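You operate a simulated robot arm through the tools that you are given. There is no shell and no other tool.

Carry out the task below with a simulated robot arm. There is one attempt and no reset: what you move stays moved.

## Task
Grease the middle of the baking tin's floor with butter on the striped cloth.
Fine: the cloth lies in the shallow dresser drawer; it ends on the dresser worktop, drawer shut. Where these are worked on the way, their far stop is far enough and under half their travel is too little: shallow dresser drawer. A coat counts when it lies all over at full strength: go over it till it gets no stronger.
Where things are to end (x, y in the base frame): striped cloth within 60 mm of [440, 750].

It is judged by the outcome, as a careful person would: the job done as asked, and still so three seconds after it is handed in. It fails if anything else is knocked over, pushed out of place, dropped, spilled or broken. Flat cloth is picked up by pressing the open fingertips on it (5 to 10 N) and closing them slowly along it; thin cloth reads only 2 to 8 mm in the jaws.

## Robot
A 7-joint arm with a two-finger parallel gripper, fixed in place. Base frame: the origin is on the floor under the middle of its stand, x ahead of it, y to its left, z up. Lengths are in mm, angles in degrees, forces in N, time in s.
With the tool pointing down near the work surface it reaches from about 200 to 740 mm from the base axis. Its first joint turns from -166.0 to 166.0 degrees. Payload 1.57 kg.
The tool frame sits at the grasp point between the pads (the TCP): z along the fingers, y along the line on which they close. The tips reach 30 mm beyond it. The gripper opens to 110 mm. The fingers are 24 mm wide and 12 mm thick; the gripper's body (48 by 112 mm) begins 78 mm behind the TCP.
Orientation is that of the tool frame in the base frame, as a unit quaternion [w, x, y, z]. With the fingers straight down and closing along the base's y, the tool's x points along the base's -x, its y along +y and its z along -z.

## Interface
- The arm moves only by the tool servo_tool. Its argument "deltas" is a list of rows, each an object of numbers (a shift or turn left out is 0, a gripper value left out holds the last): "x", "y", "z": the shift along the base's x, y, z in units of 25 mm (1.0 is 25 mm); "ax", "ay", "az": the turn, a rotation vector about the base's x, y, z in units of 4 degrees (1.0 is 4 degrees); "grip": the gripper command, from -1 (fully open) to 1 (shut), values between in proportion. In form: [{"x": .., "y": .., "z": .., "ax": .., "ay": .., "az": .., "grip": ..}, ...]. A call has 1 to 20 rows; each row shifts and turns the commanded pose from where the row before left it. A call with a number of a shift or a turn outside -1 to 1 is refused whole. A row lasts 0.2 s, in which the tool goes at most 50 mm and 8.6 degrees; a call with a longer step from one row to the next is refused whole, and so is a gripper value outside its range. Where a pose cannot be reached the arm comes as near as it can. A force on the tool above 60 N (or 10 N above the force at the start of the call, whichever is more), or a blocked arm, ends the call early, and 0.2 s more pass. Each finger travels about 45 mm/s and halts on what it meets, pressing with about 43 N; the grip force reading is that of the motor and also rises with nothing between the fingers. The clock runs only during rows and for 0.2 s after the last one: add rows that do not move to give the fingers time. The reply holds the time, the measured pose of the TCP, the force on the tool along the base axes, the opening and the grip force, in the units named above and with some noise, with the torque about the TCP (base axes, N m) and any sound that the robot's microphone picked up.
- Cameras (640 x 400 px; columns grow to the right, rows downward): "scene" is fixed at [48.8, 648.3, 1483.5]; the picture's right is [-0.87, -0.50, 0.00], its down [-0.43, 0.75, -0.50] and it looks along [0.25, -0.43, -0.87] (base axes); focal length 214 px, centre (320, 200). "wrist" rides on the gripper at [70, 16, -141] in the tool frame; the picture's right is [-0.23, 0.97, 0.00], its down [-0.85, -0.20, -0.48] and it looks along [-0.47, -0.11, 0.88] (tool axes); focal length 222 px, centre (320, 200). There is no depth. A picture from a camera that has moved, and an enlarged one, comes with that camera's place and axes in the base frame and with its lens.
- get_image(camera): a new picture of that camera. The clock stands still meanwhile.
- move_column(by): slides the trunk up (or, below 0, down) by that many mm; the arm rides with it, the base frame stays. It gives what a move gives, with no picture.
- zoom(camera, box): a new picture of the part [left, top, right, bottom] of that camera's present view, enlarged. The clock stands still meanwhile.
- job_done(): hands the job in; it is judged then, once.

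Places have to be worked out from the pictures, the camera data and where the tool is seen. Open the gripper and draw the arm clear of the work before you hand the job in, unless the task says otherwise.

The tools are called after ">>>" by a JSON object that holds its "api" and its "payload". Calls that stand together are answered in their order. servo_tool: Moves the arm, as the interface text tells. Its arguments: {"type":"object","properties":{"deltas":{"type":"array","items":{"type":"object","properties":{"x":{"type":"number"},"y":{"type":"number"},"z":{"type":"number"},"ax":{"type":"number"},"ay":{"type":"number"},"az":{"type":"number"},"grip":{"type":"number"}}}}},"required":["deltas"]} The other tools are called the same way: move_column (by) moves the trunk up or down; get_image (camera) takes a picture; zoom (camera, box) takes an enlarged picture of a part of a camera's view; job_done () hands the job in.

At the start:

```text
t: 0.0
eef_pos: [124.6, 379.4, 1254.1]
ee_rot: [0.0, 0.0, 1.0, 0.0]
contact_force: [-0.5, -0.3, -0.7]
wrist_torque: [-0.01, -0.01, 0.01]
width: 110.2
gripper_force: 0.1
trunk travel left (down, up): [-525.0, 65.0]
```

scene: 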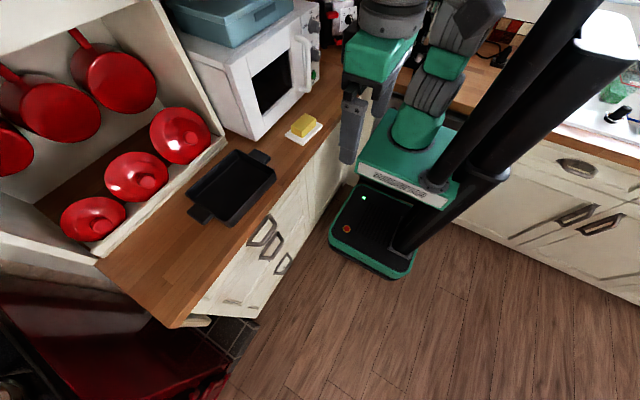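
wrist: 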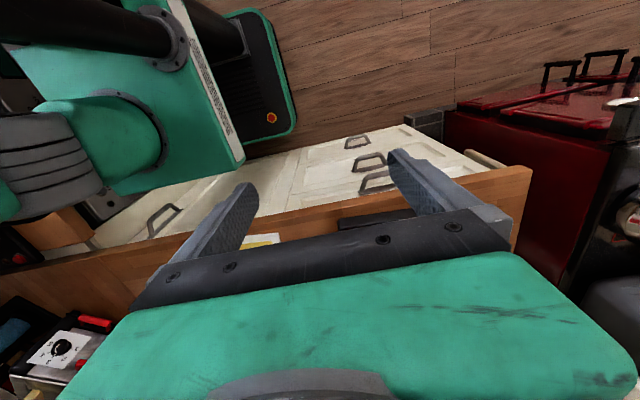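

I start by looking closely at the dresser, its handles, the tin and the butter.

>>> {"api": "zoom", "payload": {"camera": "scene", "box": [160, 100, 380, 340]}}

>>> {"api": "zoom", "payload": {"camera": "scene", "box": [230, 190, 330, 290]}}

>>> {"api": "zoom", "payload": {"camera": "wrist", "box": [100, 100, 540, 300]}}

```text
1.67 times, centred on (270, 220) of scene
camera zoom: at [48.8, 648.3, 1483.5], right [-0.87, -0.5, 0.0], down [-0.43, 0.75, -0.5], along [0.25, -0.43, -0.87], focal length 358 px, centre (403, 167)
```

zoom: 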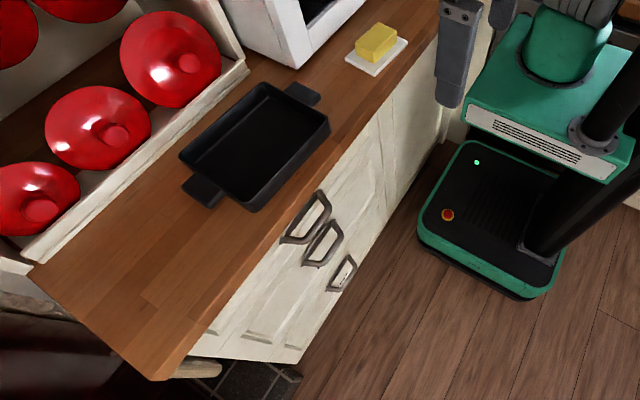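

```text
4.00 times, centred on (280, 240) of scene
camera zoom: at [48.8, 648.3, 1483.5], right [-0.87, -0.5, 0.0], down [-0.43, 0.75, -0.5], along [0.25, -0.43, -0.87], focal length 858 px, centre (480, 40)
```

zoom: 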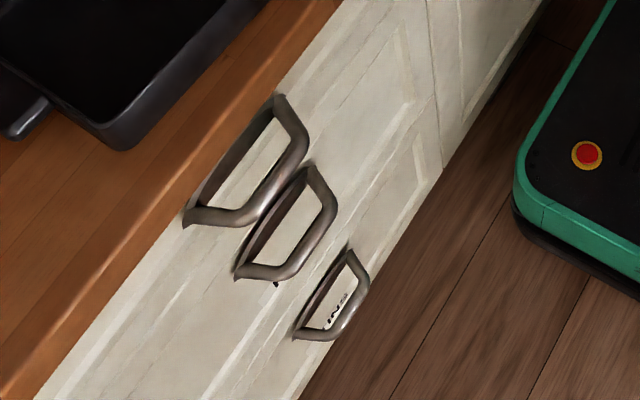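

```text
1.45 times, centred on (320, 200) of wrist
camera zoom: at [52.5, 396.9, 1397.8], right [0.23, 0.97, 0.0], down [0.85, -0.2, 0.48], along [0.47, -0.11, -0.88], focal length 323 px, centre (320, 200)
```

zoom: 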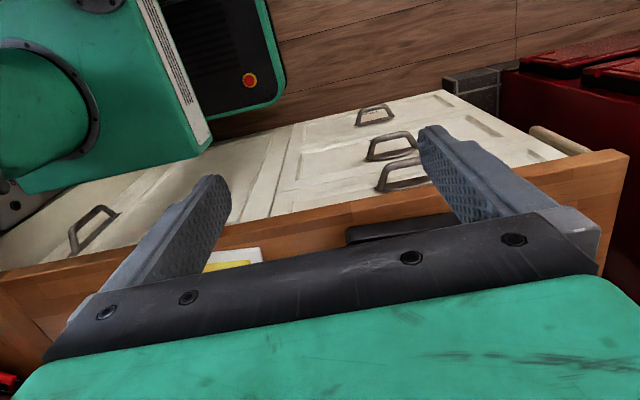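

The worktop front edge looks to be near x≈330, top at z≈915, with three drawer handles around y≈520 (top one z≈858). I'll bring the wrist camera to face the dresser front for a better look.

>>> {"api": "servo_tool", "payload": {"deltas": [{"y": 0.7, "z": -0.9, "ay": -1, "grip": -1}, {"y": 0.7, "z": -0.9, "ay": -1}, {"y": 0.7, "z": -0.9, "ay": -1}, {"y": 0.7, "z": -0.9, "ay": -1}, {"y": 0.7, "z": -0.9, "ay": -1}, {"y": 0.7, "z": -0.9, "ay": -1}, {"y": 0.7, "z": -0.9, "ay": -1}, {"y": 0.7, "z": -0.9, "ay": -1}, {"ay": -1}, {"ay": -1}, {}]}}

>>> {"api": "get_image", "payload": {"camera": "wrist"}}

>>> {"api": "get_image", "payload": {"camera": "scene"}}

```text
t: 2.4
eef_pos: [121.3, 521.2, 1091.3]
ee_rot: [0.217, 0.0, 0.976, 0.003]
contact_force: [0.3, 0.5, 0.1]
wrist_torque: [-0.01, 0.04, -0.02]
width: 110.1
gripper_force: 0.1
out of reach, approached as far as the arm can: row 1, 7, 8, 9, 10
trunk travel left (down, up): [-525.0, 65.0]
```

```text
taken
camera wrist: at [-2.9, 536.7, 1190.2], right [0.2, 0.97, 0.1], down [0.57, -0.2, 0.79], along [0.79, -0.1, -0.6], focal length 222 px, centre (320, 200)
```

wrist: 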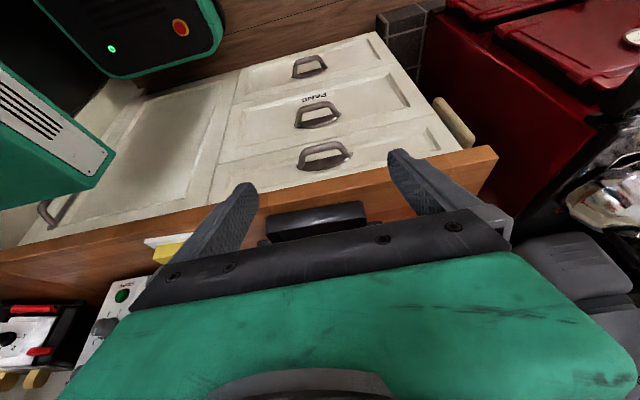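

```text
taken
```

scene: 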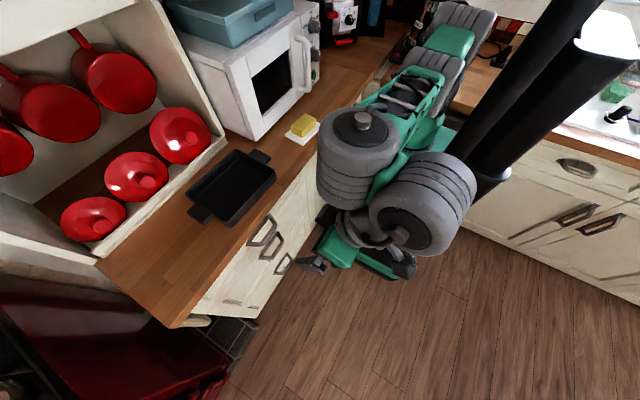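

The top drawer's face is visible, the second has a label. I'll zoom in to read the labels and the drawer edges.

>>> {"api": "zoom", "payload": {"camera": "wrist", "box": [200, 30, 480, 205]}}

>>> {"api": "zoom", "payload": {"camera": "wrist", "box": [280, 80, 360, 130]}}

>>> {"api": "zoom", "payload": {"camera": "scene", "box": [240, 205, 320, 275]}}

```text
2.29 times, centred on (340, 118) of wrist
camera zoom: at [-2.9, 536.7, 1190.2], right [0.2, 0.97, 0.1], down [0.57, -0.2, 0.79], along [0.79, -0.1, -0.6], focal length 508 px, centre (274, 389)
```

zoom: 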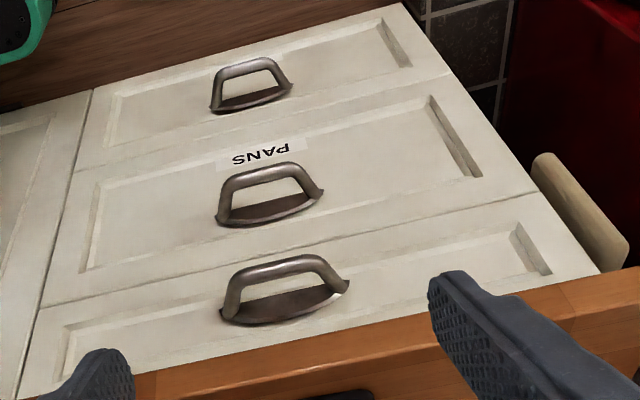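

```text
8.00 times, centred on (320, 105) of wrist
camera zoom: at [-2.9, 536.7, 1190.2], right [0.2, 0.97, 0.1], down [0.57, -0.2, 0.79], along [0.79, -0.1, -0.6], focal length 1777 px, centre (320, 960)
```

zoom: 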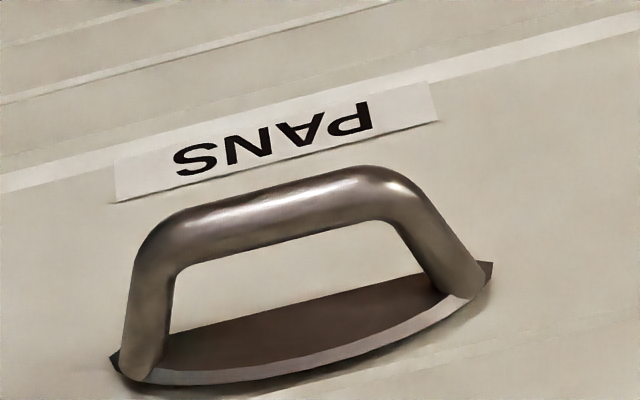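

```text
5.71 times, centred on (280, 240) of scene
camera zoom: at [48.8, 648.3, 1483.5], right [-0.87, -0.5, 0.0], down [-0.43, 0.75, -0.5], along [0.25, -0.43, -0.87], focal length 1226 px, centre (549, -29)
```

zoom: 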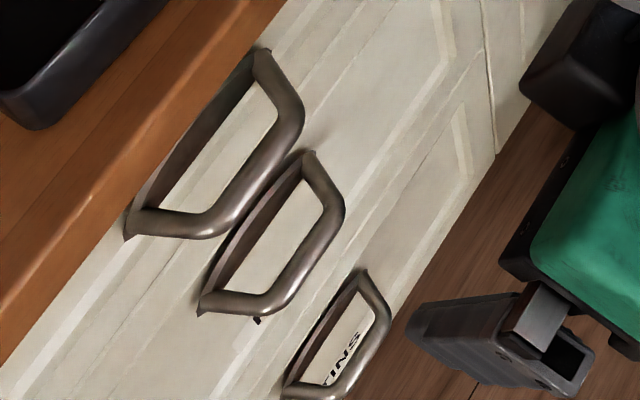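

The top drawer (z≈750–885, y≈250–780, bar near y≈512) is the shallow one; the second reads PANS. I'll lower the trunk 150 mm so the arm has more reach, then look again.

>>> {"api": "move_column", "payload": {"by": -150}}

>>> {"api": "get_image", "payload": {"camera": "wrist"}}

>>> {"api": "get_image", "payload": {"camera": "scene"}}

```text
t: 4.2
eef_pos: [121.7, 521.3, 940.5]
ee_rot: [0.217, 0.0, 0.976, 0.004]
contact_force: [0.5, 0.0, -0.4]
wrist_torque: [-0.02, 0.02, -0.02]
width: 110.1
gripper_force: 0.0
trunk travel left (down, up): [-375.0, 215.0]
```

```text
taken
camera wrist: at [-2.9, 536.5, 1040.4], right [0.2, 0.97, 0.1], down [0.57, -0.2, 0.79], along [0.79, -0.1, -0.6], focal length 222 px, centre (320, 200)
```

wrist: 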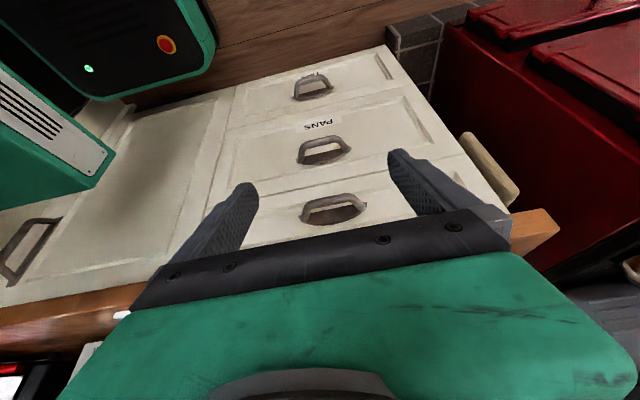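

```text
taken
```

scene: 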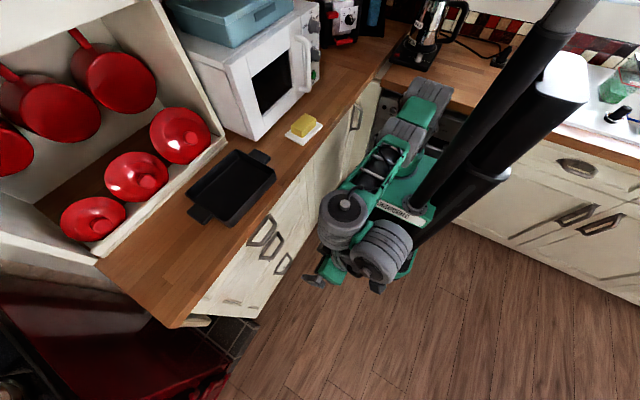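

I zoom on the top handle from this lower viewpoint to triangulate it against the former view.

>>> {"api": "zoom", "payload": {"camera": "wrist", "box": [200, 30, 480, 240]}}

>>> {"api": "zoom", "payload": {"camera": "wrist", "box": [280, 170, 380, 240]}}

```text
1.90 times, centred on (340, 135) of wrist
camera zoom: at [-2.9, 536.5, 1040.4], right [0.2, 0.97, 0.1], down [0.57, -0.2, 0.79], along [0.79, -0.1, -0.6], focal length 423 px, centre (282, 324)
```

zoom: 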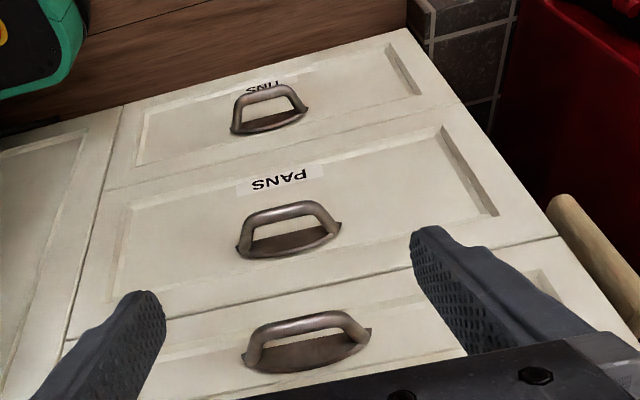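

```text
5.71 times, centred on (330, 205) of wrist
camera zoom: at [-2.9, 536.5, 1040.4], right [0.2, 0.97, 0.1], down [0.57, -0.2, 0.79], along [0.79, -0.1, -0.6], focal length 1269 px, centre (263, 171)
```

zoom: 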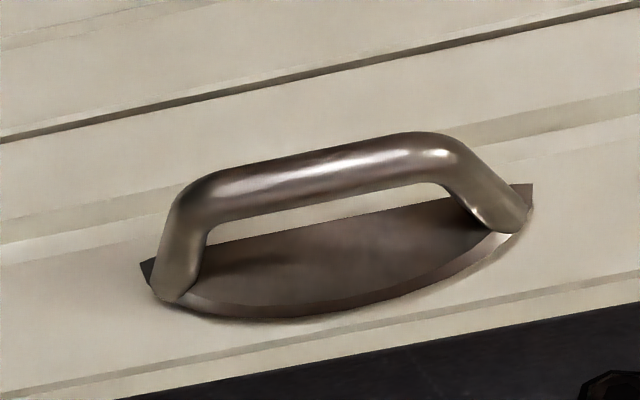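

The top handle comes out at x≈338 (bar), y≈508, z≈784, drawer front y≈211–800. I need to know where the carriage sits relative to the drawer's sweep, so I zoom on it from both cameras.

>>> {"api": "zoom", "payload": {"camera": "scene", "box": [290, 140, 450, 300]}}

>>> {"api": "zoom", "payload": {"camera": "wrist", "box": [0, 0, 240, 240]}}

```text
2.50 times, centred on (370, 220) of scene
camera zoom: at [48.8, 648.3, 1483.5], right [-0.87, -0.5, 0.0], down [-0.43, 0.75, -0.5], along [0.25, -0.43, -0.87], focal length 536 px, centre (195, 150)
```

zoom: 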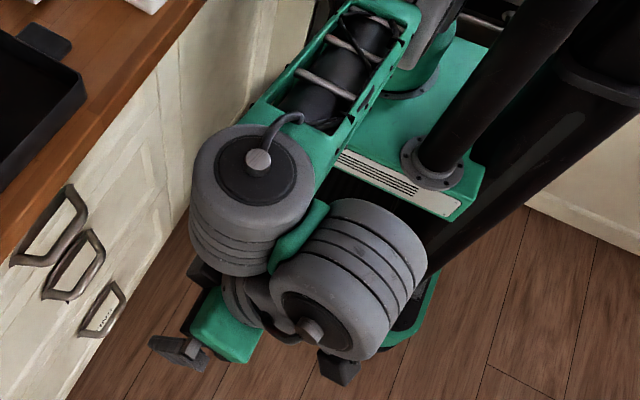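

```text
1.67 times, centred on (120, 120) of wrist
camera zoom: at [-2.9, 536.5, 1040.4], right [0.2, 0.97, 0.1], down [0.57, -0.2, 0.79], along [0.79, -0.1, -0.6], focal length 370 px, centre (653, 333)
```

zoom: 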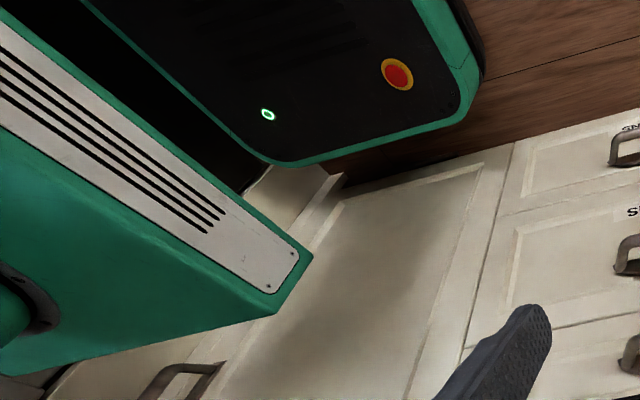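

The carriage's +y face is at y≈190 and z≈746–810 now, uncomfortably close to the drawer's sweep, so I'll lower the trunk another 150 mm to take it below the drawer, then see what tool poses are reachable at the handle.

>>> {"api": "move_column", "payload": {"by": -150}}

>>> {"api": "servo_tool", "payload": {"deltas": [{"ay": -1}, {"ay": -1}, {"ay": -1}, {"ay": -1}, {"ay": -1}, {"ay": -1}]}}

>>> {"api": "get_image", "payload": {"camera": "scene"}}

```text
t: 5.9
eef_pos: [121.2, 521.2, 792.0]
ee_rot: [0.218, -0.001, 0.976, 0.004]
contact_force: [0.4, 0.0, 0.1]
wrist_torque: [-0.02, -0.01, -0.02]
width: 109.9
gripper_force: 0.0
trunk travel left (down, up): [-225.0, 365.0]
```

```text
t: 7.3
eef_pos: [120.1, 521.6, 790.5]
ee_rot: [0.218, -0.001, 0.976, 0.003]
contact_force: [0.0, -0.1, -0.1]
wrist_torque: [0.0, 0.02, -0.03]
width: 110.0
gripper_force: 0.1
out of reach, approached as far as the arm can: row 1, 2, 3, 4, 5, 6
trunk travel left (down, up): [-225.0, 365.0]
```

```text
taken
```

scene: 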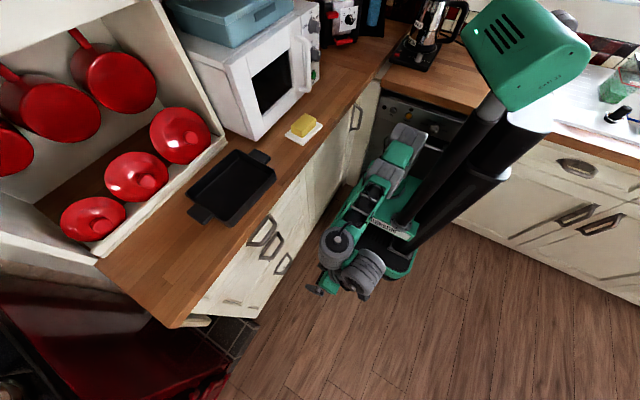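

The sideways tilt is stopped at 25° by a joint limit in this roll. I'll untilt, then roll the gripper +90° about the vertical (closing along x, which I need for the bar anyway) and see how the limits respond.

>>> {"api": "servo_tool", "payload": {"deltas": [{"ay": 1}, {"ay": 1}, {}]}}

```text
t: 8.1
eef_pos: [121.2, 519.8, 792.0]
ee_rot: [0.149, 0.0, 0.989, 0.002]
contact_force: [0.0, -0.2, 0.2]
wrist_torque: [-0.01, 0.0, -0.01]
width: 110.2
gripper_force: 0.1
trunk travel left (down, up): [-225.0, 365.0]
```

The commanded pose tracks the reached one. Now I bring the tool to vertical and roll it by +90°.

>>> {"api": "servo_tool", "payload": {"deltas": [{"ay": 1}, {"ay": 1}, {"ay": 1}, {"ay": 1}, {"ay": 0.3}, {"az": 1}, {"az": 1}, {"az": 1}, {"az": 1}, {"az": 1}, {"az": 1}, {"az": 1}, {"az": 1}, {"az": 1}, {"az": 1}, {}]}}

>>> {"api": "servo_tool", "payload": {"deltas": [{"az": 1}, {"az": 1}, {"az": 1}, {"az": 1}, {"az": 1}, {"az": 1}, {"az": 1}, {"az": 1}, {"az": 1}, {"az": 1}, {"az": 1}, {"az": 1}, {"az": 0.5}, {}]}}

```text
t: 11.5
eef_pos: [119.9, 520.0, 790.6]
ee_rot: [-0.001, -0.342, 0.94, 0.003]
contact_force: [-0.7, 0.1, 0.0]
wrist_torque: [0.02, -0.01, -0.01]
width: 109.9
gripper_force: 0.1
trunk travel left (down, up): [-225.0, 365.0]
```

```text
t: 14.5
eef_pos: [121.3, 519.9, 790.3]
ee_rot: [-0.003, -0.707, 0.708, 0.002]
contact_force: [0.6, -0.1, 0.2]
wrist_torque: [0.01, 0.02, -0.01]
width: 109.9
gripper_force: 0.0
trunk travel left (down, up): [-225.0, 365.0]
```

The roll went through freely. Now I tilt the tool toward +x (ay negative) to see how far it goes.

>>> {"api": "servo_tool", "payload": {"deltas": [{"ay": -1}, {"ay": -1}, {"ay": -1}, {"ay": -1}, {"ay": -1}, {"ay": -1}, {"ay": -1}, {"ay": -1}, {"ay": -1}, {"ay": -1}, {"ay": -1}, {"ay": -1}, {}]}}

>>> {"api": "get_image", "payload": {"camera": "wrist"}}

>>> {"api": "get_image", "payload": {"camera": "scene"}}

```text
t: 17.3
eef_pos: [122.1, 520.1, 788.9]
ee_rot: [-0.154, 0.69, -0.69, 0.154]
contact_force: [-0.4, 0.0, 0.5]
wrist_torque: [0.02, -0.01, -0.01]
width: 109.8
gripper_force: 0.1
out of reach, approached as far as the arm can: row 8, 9, 10, 11, 12
trunk travel left (down, up): [-225.0, 365.0]
```

```text
taken
camera wrist: at [47.4, 450.0, 911.1], right [-0.88, 0.23, -0.41], down [-0.02, 0.85, 0.52], along [0.47, 0.47, -0.75], focal length 222 px, centre (320, 200)
```

wrist: 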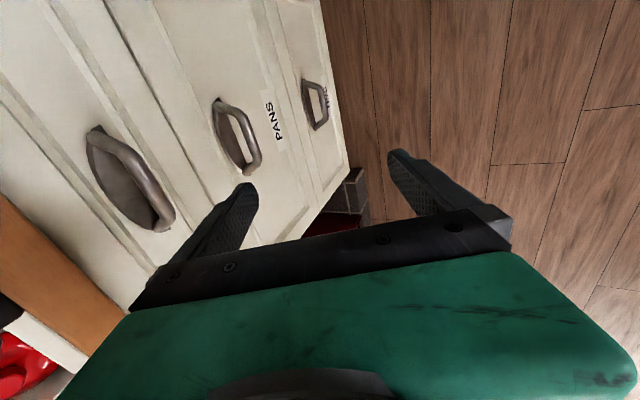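

```text
taken
```

scene: 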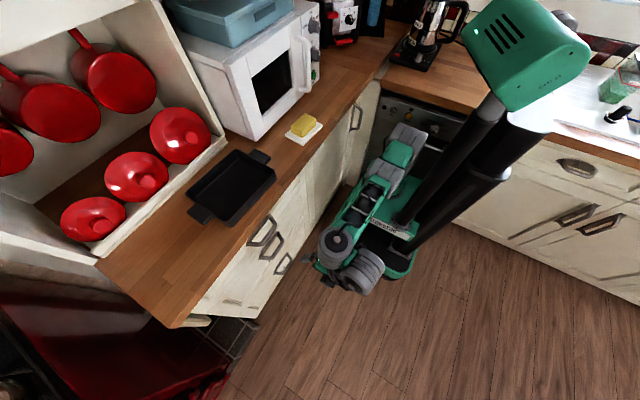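

The tilt is limited to about 25° here regardless of roll. I'll move closer to the handle in front of it (x≈280, z≈840) and try the tilt again there, where the arm's direction differs.

>>> {"api": "servo_tool", "payload": {"deltas": [{"x": 0.8, "z": 0.2}, {"x": 0.8, "z": 0.2}, {"x": 0.8, "z": 0.2}, {"x": 0.8, "z": 0.2}, {"x": 0.8, "z": 0.2}, {"x": 0.8, "z": 0.2}, {"ay": -1}, {"ay": -1}, {"ay": -1}, {"ay": -1}, {"ay": -1}, {"ay": -1}, {"ay": -1}, {}]}}

>>> {"api": "get_image", "payload": {"camera": "wrist"}}

>>> {"api": "get_image", "payload": {"camera": "scene"}}

```text
t: 20.3
eef_pos: [244.0, 526.7, 834.1]
ee_rot: [-0.164, 0.689, -0.688, 0.158]
contact_force: [0.1, 0.2, -0.1]
wrist_torque: [0.0, 0.0, -0.02]
width: 110.1
gripper_force: 0.1
out of reach, approached as far as the arm can: row 4, 7, 8, 9, 10, 11, 12, 13
trunk travel left (down, up): [-225.0, 365.0]
```

```text
taken
camera wrist: at [165.8, 456.3, 954.5], right [-0.87, 0.23, -0.43], down [-0.04, 0.85, 0.52], along [0.49, 0.47, -0.74], focal length 222 px, centre (320, 200)
```

wrist: 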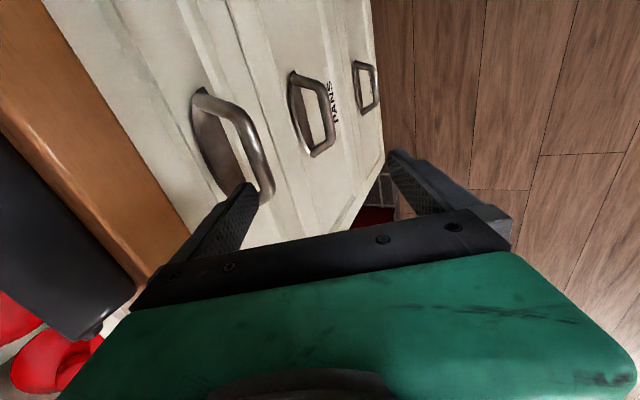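

```text
taken
```

scene: 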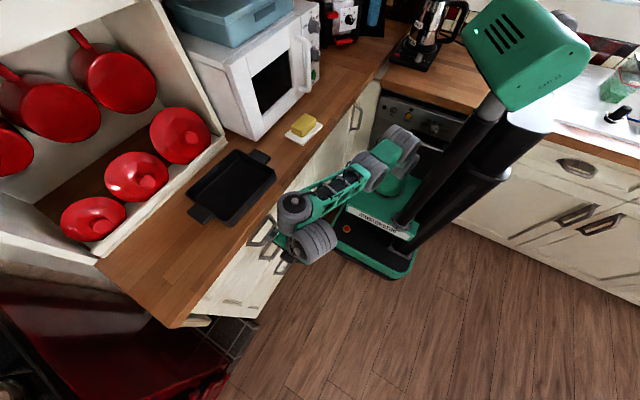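

The tilt stays limited near 26°, so I plan to hook the bar from above with one open finger behind it and pull. I need a precise handle and worktop-edge position, so I zoom in from here.

>>> {"api": "zoom", "payload": {"camera": "wrist", "box": [0, 0, 320, 250]}}

>>> {"api": "zoom", "payload": {"camera": "scene", "box": [230, 200, 310, 270]}}

```text
1.60 times, centred on (160, 125) of wrist
camera zoom: at [165.8, 456.3, 954.5], right [-0.87, 0.23, -0.43], down [-0.04, 0.85, 0.52], along [0.49, 0.47, -0.74], focal length 355 px, centre (576, 320)
```

zoom: 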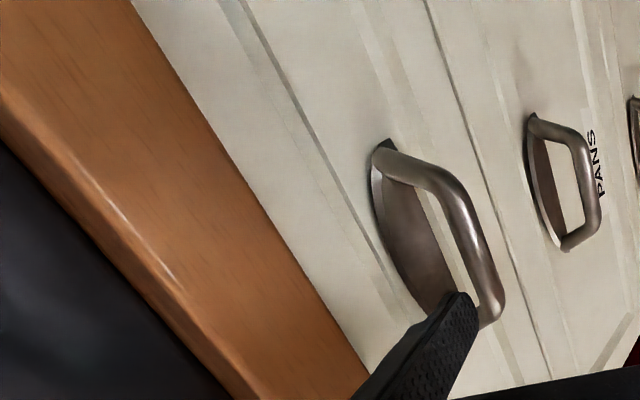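

```text
5.71 times, centred on (270, 235) of scene
camera zoom: at [48.8, 648.3, 1483.5], right [-0.87, -0.5, 0.0], down [-0.43, 0.75, -0.5], along [0.25, -0.43, -0.87], focal length 1226 px, centre (606, 0)
```

zoom: 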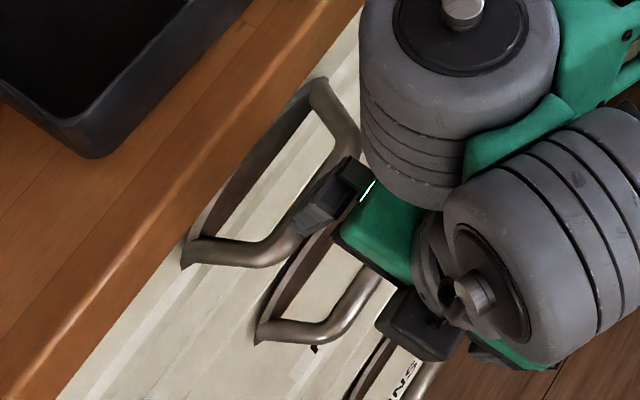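

Two views agree that the worktop is z≈882–915 with its front edge at x≈340, and the bar at x≈338, z≈785. I'll move so that the +x fingertip is just above and in front of the gap behind the bar, at y≈508.

>>> {"api": "servo_tool", "payload": {"deltas": [{"x": 0.3, "y": -0.25, "z": -0.16}, {"x": 0.3, "y": -0.25, "z": -0.16}, {"x": 0.32, "y": -0.25, "z": -0.16}, {}]}}

>>> {"api": "get_image", "payload": {"camera": "wrist"}}

>>> {"api": "zoom", "payload": {"camera": "scene", "box": [230, 200, 310, 270]}}

```text
t: 21.3
eef_pos: [264.5, 518.7, 840.5]
ee_rot: [0.161, -0.689, 0.689, -0.159]
contact_force: [0.0, -0.3, -0.2]
wrist_torque: [-0.01, -0.01, 0.02]
width: 110.0
gripper_force: 0.0
out of reach, approached as far as the arm can: row 1, 2, 3
trunk travel left (down, up): [-225.0, 365.0]
```

```text
taken
camera wrist: at [186.2, 449.2, 960.7], right [-0.87, 0.23, -0.43], down [-0.03, 0.85, 0.52], along [0.48, 0.47, -0.74], focal length 222 px, centre (320, 200)
```

wrist: 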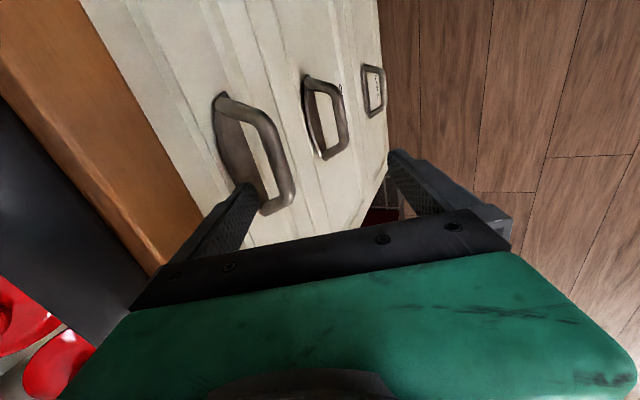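

```text
5.71 times, centred on (270, 235) of scene
camera zoom: at [48.8, 648.3, 1483.5], right [-0.87, -0.5, 0.0], down [-0.43, 0.75, -0.5], along [0.25, -0.43, -0.87], focal length 1226 px, centre (606, 0)
```

zoom: 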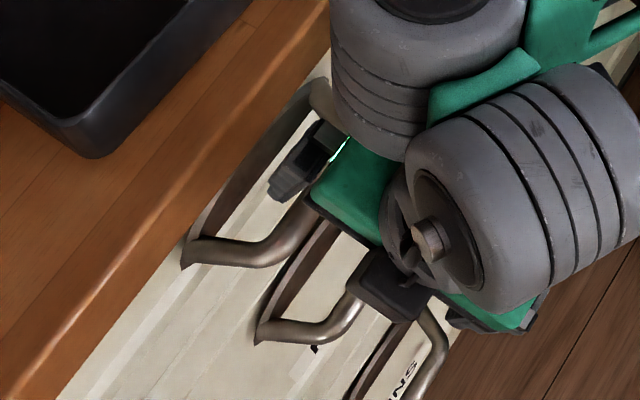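

The joint limit pushes z up rather than down, so I'll do the lowering with the trunk instead and fine-position with small servo moves. First drop 20 mm.

>>> {"api": "move_column", "payload": {"by": -20}}

>>> {"api": "servo_tool", "payload": {"deltas": [{"ay": 0.5, "y": -0.2}, {"y": -0.2}, {}]}}

```text
t: 22.0
eef_pos: [264.4, 518.8, 819.6]
ee_rot: [0.16, -0.689, 0.689, -0.159]
contact_force: [-0.2, 0.0, 0.8]
wrist_torque: [0.04, -0.01, -0.01]
width: 110.3
gripper_force: 0.2
trunk travel left (down, up): [-205.0, 385.0]
```

```text
t: 22.8
eef_pos: [264.1, 509.8, 820.2]
ee_rot: [0.148, -0.691, 0.692, -0.147]
contact_force: [0.7, -1.5, 0.1]
wrist_torque: [0.0, -0.02, 0.0]
width: 109.9
gripper_force: 0.0
trunk travel left (down, up): [-205.0, 385.0]
```

Tilt is now about 24° and the +x fingertip should be at about (332, 510, 818). I check the relation of the finger and the bar in the wrist view before descending.

>>> {"api": "zoom", "payload": {"camera": "wrist", "box": [140, 50, 340, 250]}}

>>> {"api": "zoom", "payload": {"camera": "scene", "box": [230, 200, 310, 270]}}

```text
2.00 times, centred on (240, 150) of wrist
camera zoom: at [190.3, 439.3, 942.9], right [-0.89, 0.23, -0.4], down [-0.01, 0.85, 0.52], along [0.46, 0.47, -0.76], focal length 444 px, centre (480, 300)
```

zoom: 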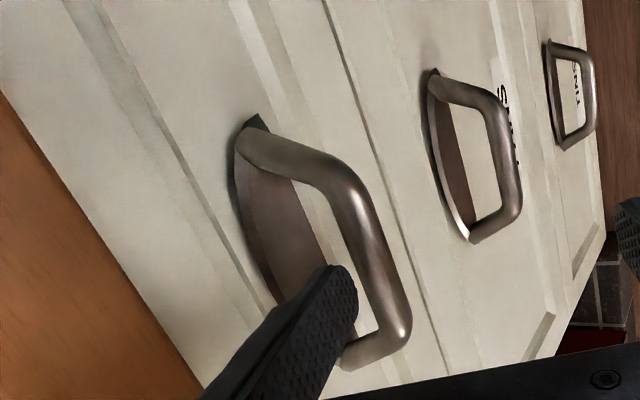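

```text
5.71 times, centred on (270, 235) of scene
camera zoom: at [48.8, 648.3, 1483.5], right [-0.87, -0.5, 0.0], down [-0.43, 0.75, -0.5], along [0.25, -0.43, -0.87], focal length 1226 px, centre (606, 0)
```

zoom: 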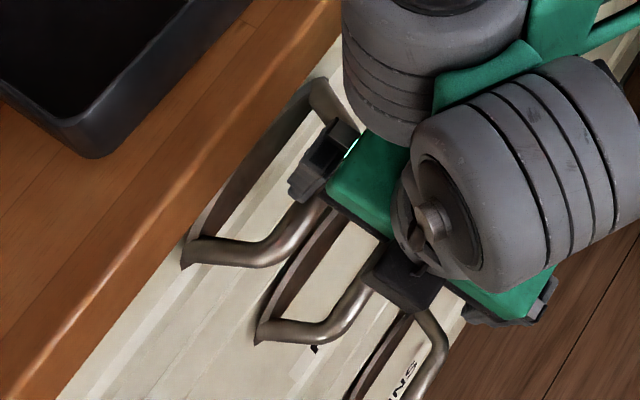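

The bar measures x≈340, z≈785 here and the fingertip is where I computed. I shift +18 mm in x at this height, so the tip is over the gap behind the bar.

>>> {"api": "servo_tool", "payload": {"deltas": [{"x": 0.25}, {"x": 0.25}, {"x": 0.22}, {}]}}

>>> {"api": "zoom", "payload": {"camera": "wrist", "box": [140, 50, 340, 250]}}

```text
t: 23.8
eef_pos: [281.0, 508.8, 819.4]
ee_rot: [-0.147, 0.692, -0.691, 0.147]
contact_force: [-0.3, 0.6, 0.3]
wrist_torque: [-0.01, -0.01, 0.03]
width: 109.9
gripper_force: 0.1
trunk travel left (down, up): [-205.0, 385.0]
```

```text
2.00 times, centred on (240, 150) of wrist
camera zoom: at [208.7, 438.9, 943.2], right [-0.89, 0.23, -0.4], down [-0.01, 0.85, 0.52], along [0.46, 0.47, -0.76], focal length 444 px, centre (480, 300)
```

zoom: 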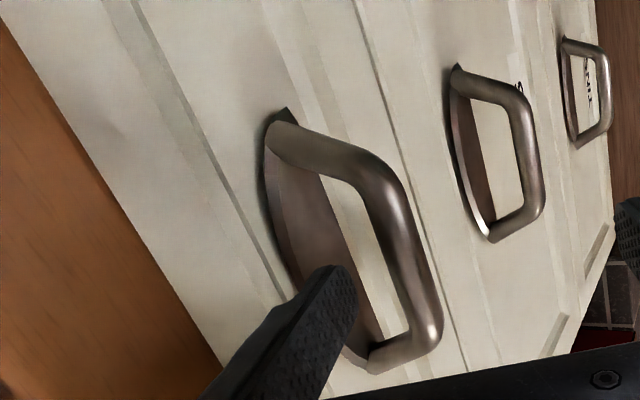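

It moved cleanly. Now I descend along the finger with slight +x so the tip passes behind the bar, watching the force.

>>> {"api": "servo_tool", "payload": {"deltas": [{"x": 0.08, "z": -0.3}, {"x": 0.08, "z": -0.3}, {"x": 0.08, "z": -0.3}, {"x": 0.08, "z": -0.3}, {"x": 0.08, "z": -0.3}, {"x": 0.06, "z": -0.3}, {}]}}

>>> {"api": "zoom", "payload": {"camera": "wrist", "box": [140, 50, 340, 250]}}

>>> {"api": "zoom", "payload": {"camera": "scene", "box": [230, 200, 310, 270]}}

```text
t: 25.4
eef_pos: [291.4, 528.7, 801.7]
ee_rot: [0.144, -0.691, 0.692, -0.149]
contact_force: [-0.5, -1.1, 0.2]
wrist_torque: [-0.03, 0.02, -0.02]
width: 109.9
gripper_force: 0.1
out of reach, approached as far as the arm can: row 1, 2, 3, 4, 5, 6
trunk travel left (down, up): [-205.0, 385.0]
```

```text
2.00 times, centred on (240, 150) of wrist
camera zoom: at [217.7, 459.6, 926.4], right [-0.89, 0.23, -0.4], down [-0.01, 0.86, 0.51], along [0.46, 0.46, -0.76], focal length 444 px, centre (480, 300)
```

zoom: 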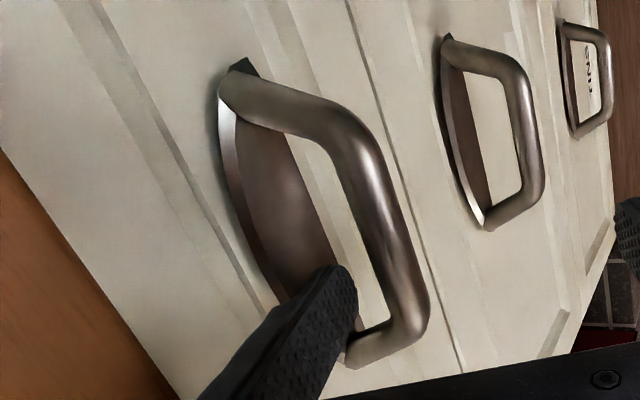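

```text
5.71 times, centred on (270, 235) of scene
camera zoom: at [48.8, 648.3, 1483.5], right [-0.87, -0.5, 0.0], down [-0.43, 0.75, -0.5], along [0.25, -0.43, -0.87], focal length 1226 px, centre (606, 0)
```

zoom: 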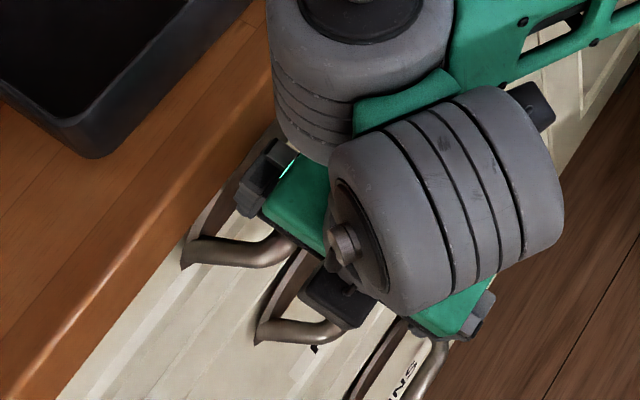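

The arm can't go lower relative to the carriage in this posture and drifted in y. I'll return to y≈509 with x≈295, then lower by the trunk.

>>> {"api": "servo_tool", "payload": {"deltas": [{"z": 0.3}, {"x": 0.05, "y": -0.25, "z": 0.2}, {"x": 0.05, "y": -0.25, "z": 0.1}, {"x": 0.05, "y": -0.25}, {}]}}

```text
t: 26.6
eef_pos: [293.2, 509.9, 818.0]
ee_rot: [-0.146, 0.692, -0.691, 0.148]
contact_force: [-4.5, 2.6, -1.3]
wrist_torque: [-0.12, -0.23, 0.02]
width: 105.6
gripper_force: 0.0
trunk travel left (down, up): [-205.0, 385.0]
```

A slight contact: the width dropped to 105.6 with −4.5 N in x, so the finger's outer side is touching the worktop edge (x≈338). I back off 8 mm in x, then step down with the trunk.

>>> {"api": "servo_tool", "payload": {"deltas": [{"x": -0.32}, {}]}}

>>> {"api": "move_column", "payload": {"by": -12}}

>>> {"api": "servo_tool", "payload": {"deltas": [{"x": 0.24}, {}]}}

>>> {"api": "zoom", "payload": {"camera": "wrist", "box": [140, 50, 340, 250]}}

```text
t: 27.2
eef_pos: [285.6, 510.2, 818.2]
ee_rot: [-0.148, 0.692, -0.691, 0.148]
contact_force: [-0.4, 0.5, 0.7]
wrist_torque: [0.01, -0.01, -0.02]
width: 110.0
gripper_force: 0.0
trunk travel left (down, up): [-205.0, 385.0]
```

```text
t: 27.8
eef_pos: [285.4, 510.2, 805.3]
ee_rot: [-0.147, 0.692, -0.691, 0.148]
contact_force: [-0.8, 0.1, 0.1]
wrist_torque: [0.01, -0.01, -0.03]
width: 110.2
gripper_force: 0.0
trunk travel left (down, up): [-193.0, 397.0]
```

```text
t: 28.4
eef_pos: [291.0, 509.8, 806.8]
ee_rot: [0.145, -0.691, 0.692, -0.149]
contact_force: [0.8, -0.2, -0.3]
wrist_torque: [0.03, -0.01, -0.01]
width: 110.0
gripper_force: 0.2
trunk travel left (down, up): [-193.0, 397.0]
```

```text
2.00 times, centred on (240, 150) of wrist
camera zoom: at [218.2, 441.1, 929.1], right [-0.89, 0.23, -0.4], down [-0.01, 0.86, 0.52], along [0.46, 0.46, -0.76], focal length 444 px, centre (480, 300)
```

zoom: 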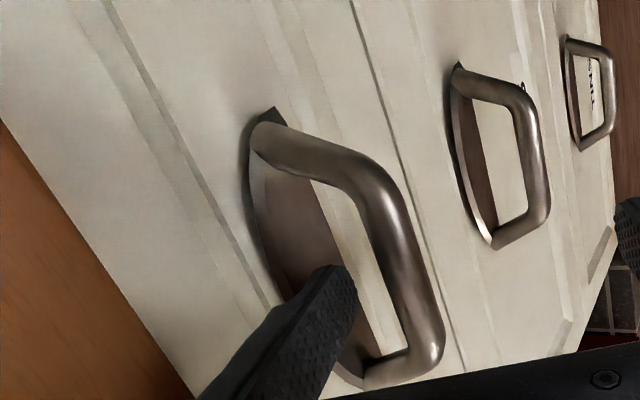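

No contact now; the fingertip sits over the gap behind the bar. I lower with the trunk by 32 mm in two steps.

>>> {"api": "move_column", "payload": {"by": -16}}

>>> {"api": "move_column", "payload": {"by": -16}}

>>> {"api": "zoom", "payload": {"camera": "wrist", "box": [140, 50, 340, 250]}}

```text
t: 29.0
eef_pos: [290.6, 509.1, 789.2]
ee_rot: [0.146, -0.691, 0.692, -0.147]
contact_force: [0.3, 0.0, 0.8]
wrist_torque: [-0.04, -0.01, 0.0]
width: 109.9
gripper_force: 0.2
trunk travel left (down, up): [-177.0, 413.0]
```

```text
t: 29.6
eef_pos: [291.6, 509.8, 773.2]
ee_rot: [0.147, -0.691, 0.692, -0.148]
contact_force: [0.0, 1.1, 0.7]
wrist_torque: [-0.01, 0.0, -0.02]
width: 110.0
gripper_force: 0.0
trunk travel left (down, up): [-161.0, 429.0]
```

```text
2.00 times, centred on (240, 150) of wrist
camera zoom: at [218.1, 441.0, 897.2], right [-0.89, 0.23, -0.4], down [-0.01, 0.86, 0.52], along [0.46, 0.46, -0.76], focal length 444 px, centre (480, 300)
```

zoom: 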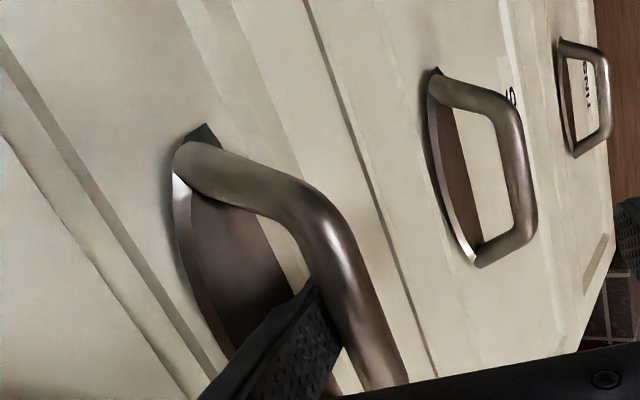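

The bar now occludes the fingertip, so the finger is hooked behind it. I pull slowly in −x and watch the forces.

>>> {"api": "servo_tool", "payload": {"deltas": [{"x": -0.4}, {"x": -0.4}, {"x": -0.4}, {"x": -0.4}, {}]}}

```text
t: 30.8
eef_pos: [250.3, 509.6, 773.0]
ee_rot: [-0.146, 0.692, -0.691, 0.149]
contact_force: [-0.1, -1.1, 0.4]
wrist_torque: [-0.02, -0.03, 0.0]
width: 110.2
gripper_force: 0.0
trunk travel left (down, up): [-161.0, 429.0]
```

>>> {"api": "get_image", "payload": {"camera": "wrist"}}

>>> {"api": "get_image", "payload": {"camera": "scene"}}

```text
taken
camera wrist: at [177.3, 441.8, 897.0], right [-0.89, 0.23, -0.4], down [-0.01, 0.86, 0.52], along [0.46, 0.46, -0.76], focal length 222 px, centre (320, 200)
```

wrist: 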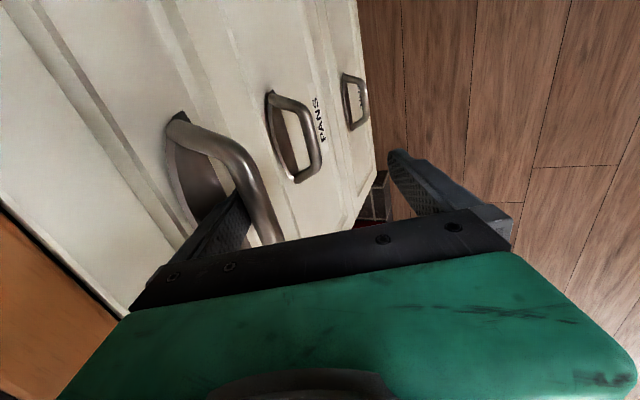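

```text
taken
```

scene: 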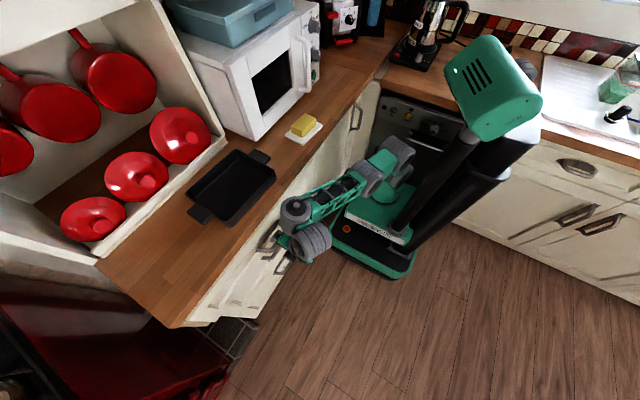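

The drawer is following (a gap has opened below the worktop). Before pulling farther I check how high the arm's links are over the drawer's path.

>>> {"api": "zoom", "payload": {"camera": "scene", "box": [230, 110, 450, 290]}}

```text
2.22 times, centred on (340, 200) of scene
camera zoom: at [48.8, 648.3, 1483.5], right [-0.87, -0.5, 0.0], down [-0.43, 0.75, -0.5], along [0.25, -0.43, -0.87], focal length 477 px, centre (276, 200)
```

zoom: 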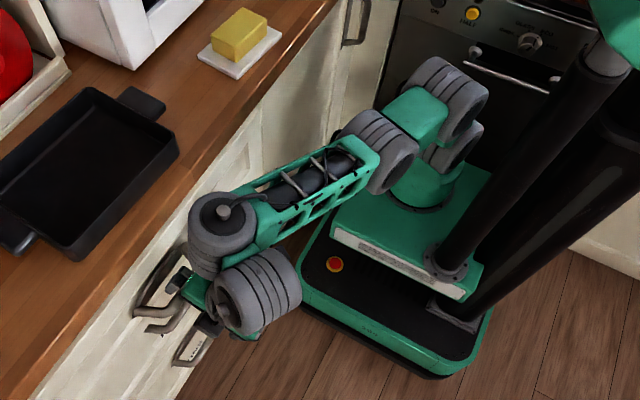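

The elbow sits near (125, 200) at about drawer-top height, so I'll pull only another 60 mm with this hook, then re-engage differently with the trunk raised.

>>> {"api": "servo_tool", "payload": {"deltas": [{"x": -0.5}, {"x": -0.5}, {"x": -0.5}, {"x": -0.5}, {"x": -0.4}, {}]}}

>>> {"api": "get_image", "payload": {"camera": "wrist"}}

>>> {"api": "zoom", "payload": {"camera": "scene", "box": [180, 110, 440, 320]}}

```text
t: 32.2
eef_pos: [190.3, 510.3, 772.8]
ee_rot: [-0.146, 0.692, -0.691, 0.148]
contact_force: [0.3, -1.0, -0.4]
wrist_torque: [-0.03, 0.01, -0.01]
width: 109.8
gripper_force: 0.1
trunk travel left (down, up): [-161.0, 429.0]
```

```text
taken
camera wrist: at [117.0, 441.3, 897.5], right [-0.89, 0.23, -0.4], down [-0.01, 0.86, 0.52], along [0.46, 0.46, -0.76], focal length 222 px, centre (320, 200)
```

wrist: 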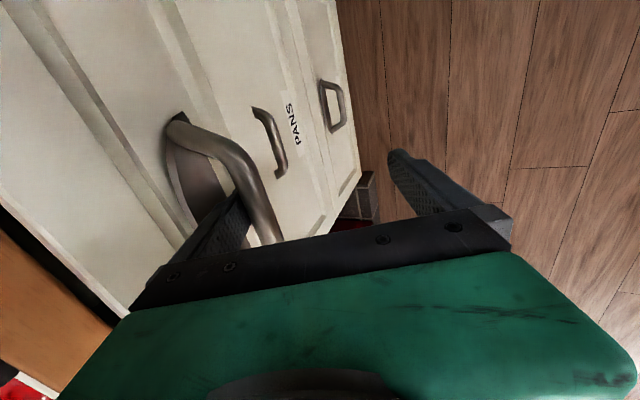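

```text
1.90 times, centred on (310, 215) of scene
camera zoom: at [48.8, 648.3, 1483.5], right [-0.87, -0.5, 0.0], down [-0.43, 0.75, -0.5], along [0.25, -0.43, -0.87], focal length 408 px, centre (339, 171)
```

zoom: 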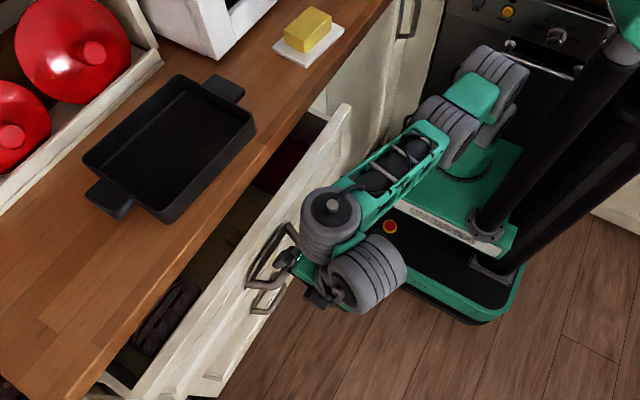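

The drawer is about 90 mm open and something striped lies at its left end. I ease off +5 mm and lift out with the trunk; the two scene pictures will also tell me the elbow height.

>>> {"api": "servo_tool", "payload": {"deltas": [{"x": 0.2}, {}]}}

>>> {"api": "move_column", "payload": {"by": 25}}

>>> {"api": "move_column", "payload": {"by": 75}}

>>> {"api": "zoom", "payload": {"camera": "scene", "box": [180, 110, 440, 320]}}

>>> {"api": "get_image", "payload": {"camera": "wrist"}}

```text
t: 32.8
eef_pos: [197.6, 510.8, 773.2]
ee_rot: [0.146, -0.691, 0.692, -0.148]
contact_force: [-0.8, -0.3, 0.3]
wrist_torque: [-0.02, -0.02, -0.01]
width: 110.2
gripper_force: 0.1
trunk travel left (down, up): [-161.0, 429.0]
```

```text
t: 33.5
eef_pos: [196.6, 510.6, 797.7]
ee_rot: [0.145, -0.691, 0.692, -0.149]
contact_force: [-0.5, 0.3, -0.6]
wrist_torque: [0.03, 0.01, -0.01]
width: 109.9
gripper_force: 0.2
trunk travel left (down, up): [-186.0, 404.0]
```

```text
t: 34.7
eef_pos: [196.6, 510.2, 873.8]
ee_rot: [0.146, -0.691, 0.692, -0.148]
contact_force: [1.1, -0.2, -0.4]
wrist_torque: [0.0, 0.02, 0.01]
width: 109.8
gripper_force: 0.0
trunk travel left (down, up): [-261.0, 329.0]
```

```text
1.90 times, centred on (310, 215) of scene
camera zoom: at [48.8, 648.3, 1483.5], right [-0.87, -0.5, 0.0], down [-0.43, 0.75, -0.5], along [0.25, -0.43, -0.87], focal length 408 px, centre (339, 171)
```

zoom: 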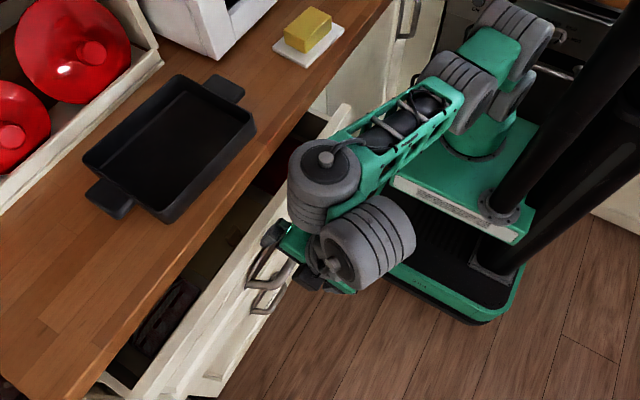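

```text
taken
camera wrist: at [123.0, 441.4, 997.4], right [-0.89, 0.23, -0.4], down [-0.01, 0.86, 0.52], along [0.46, 0.46, -0.76], focal length 222 px, centre (320, 200)
```

wrist: 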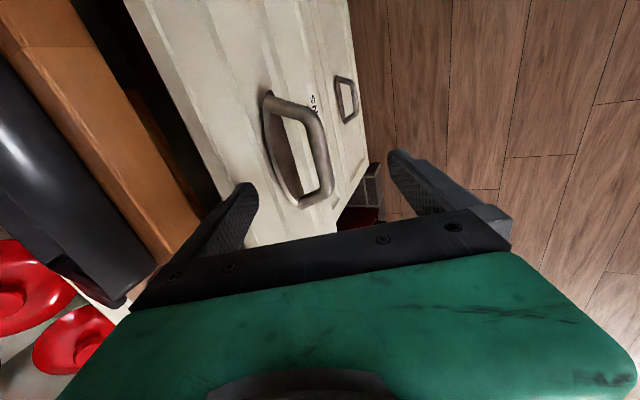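

The forearm/elbow turns out to be at z≈970 even with the trunk low, so it clears the drawer. I now make the tool vertical so I can clamp the drawer's front panel by its top edge, and look closely at the panel.

>>> {"api": "servo_tool", "payload": {"deltas": [{"ay": 1, "z": 0.5}, {"ay": 1, "z": 0.5}, {"ay": 1, "z": 0.5}, {"ay": 1, "z": 0.5}, {"ay": 1}, {"ay": 1}, {}]}}

>>> {"api": "get_image", "payload": {"camera": "wrist"}}

>>> {"api": "zoom", "payload": {"camera": "scene", "box": [190, 150, 330, 320]}}

```text
t: 36.3
eef_pos: [193.3, 515.1, 926.6]
ee_rot: [-0.007, 0.708, -0.706, 0.01]
contact_force: [0.6, 0.0, -1.3]
wrist_torque: [-0.02, -0.01, 0.0]
width: 110.2
gripper_force: 0.0
out of reach, approached as far as the arm can: row 6
trunk travel left (down, up): [-261.0, 329.0]
```

```text
taken
camera wrist: at [172.9, 446.4, 1068.9], right [-0.97, 0.23, -0.03], down [0.19, 0.86, 0.48], along [0.13, 0.46, -0.88], focal length 222 px, centre (320, 200)
```

wrist: 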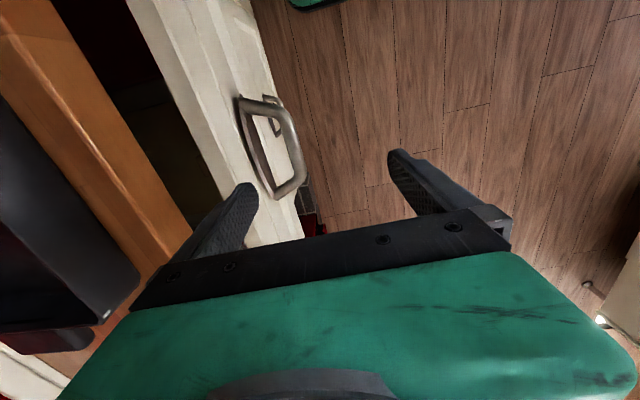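

```text
2.35 times, centred on (260, 235) of scene
camera zoom: at [48.8, 648.3, 1483.5], right [-0.87, -0.5, 0.0], down [-0.43, 0.75, -0.5], along [0.25, -0.43, -0.87], focal length 505 px, centre (461, 118)
```

zoom: 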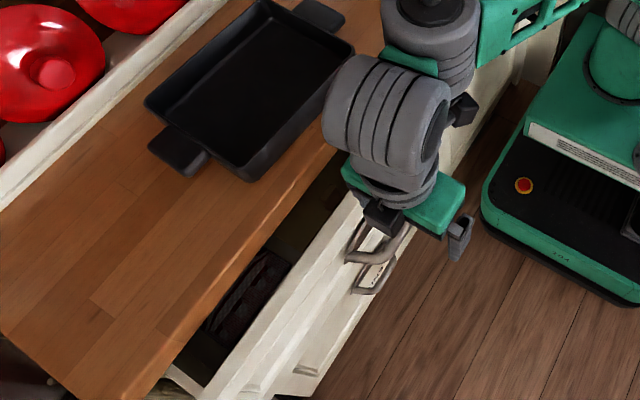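

>>> {"api": "zoom", "payload": {"camera": "wrist", "box": [40, 0, 320, 210]}}

```text
1.90 times, centred on (180, 105) of wrist
camera zoom: at [172.9, 446.4, 1068.9], right [-0.97, 0.23, -0.03], down [0.19, 0.86, 0.48], along [0.13, 0.46, -0.88], focal length 423 px, centre (587, 381)
```

zoom: 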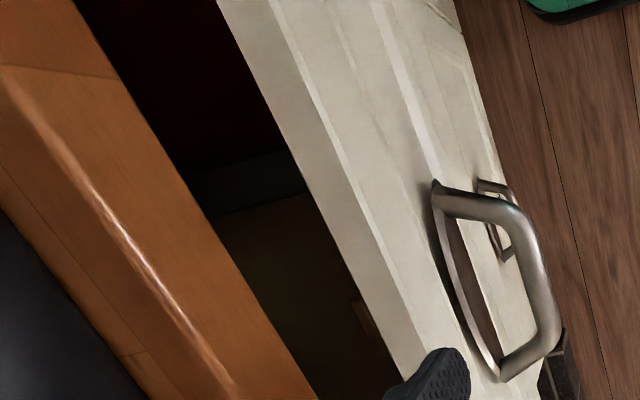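

The front panel's top edge spans about x≈272–295 at z≈875. I set a 50 mm opening and move over it (TCP x≈284), staying above it and short of the worktop edge.

>>> {"api": "servo_tool", "payload": {"deltas": [{"grip": 0.09}, {"grip": 0.09}, {"grip": 0.09}, {"x": 0.6}, {"x": 0.6}, {"x": 0.6}, {"x": 0.6}, {"x": 0.6}, {"x": 0.6}, {}]}}

>>> {"api": "get_image", "payload": {"camera": "wrist"}}

>>> {"api": "zoom", "payload": {"camera": "scene", "box": [190, 150, 330, 320]}}

```text
t: 38.5
eef_pos: [283.5, 515.0, 926.3]
ee_rot: [0.0, 0.708, -0.707, 0.0]
contact_force: [0.1, 0.9, 0.0]
wrist_torque: [0.01, 0.01, -0.03]
width: 49.9
gripper_force: 0.1
trunk travel left (down, up): [-261.0, 329.0]
```

```text
taken
camera wrist: at [266.3, 445.6, 1068.8], right [-0.97, 0.23, 0.0], down [0.2, 0.86, 0.48], along [0.11, 0.46, -0.88], focal length 222 px, centre (320, 200)
```

wrist: 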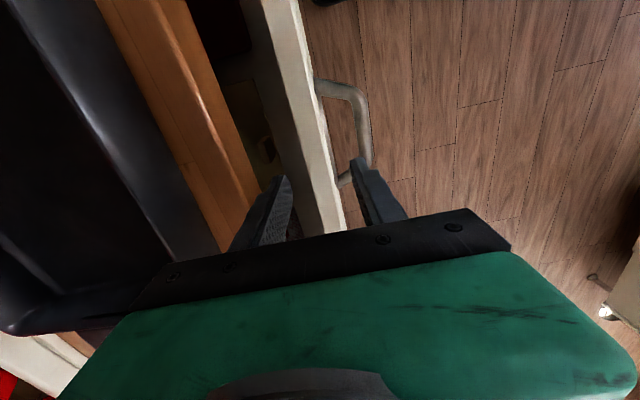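

```text
2.35 times, centred on (260, 235) of scene
camera zoom: at [48.8, 648.3, 1483.5], right [-0.87, -0.5, 0.0], down [-0.43, 0.75, -0.5], along [0.25, -0.43, -0.87], focal length 505 px, centre (461, 118)
```

zoom: 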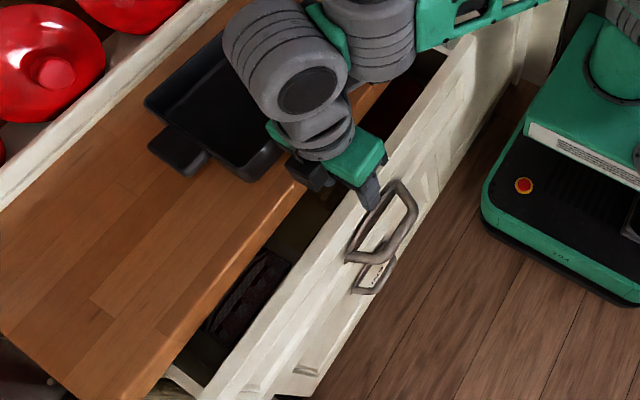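

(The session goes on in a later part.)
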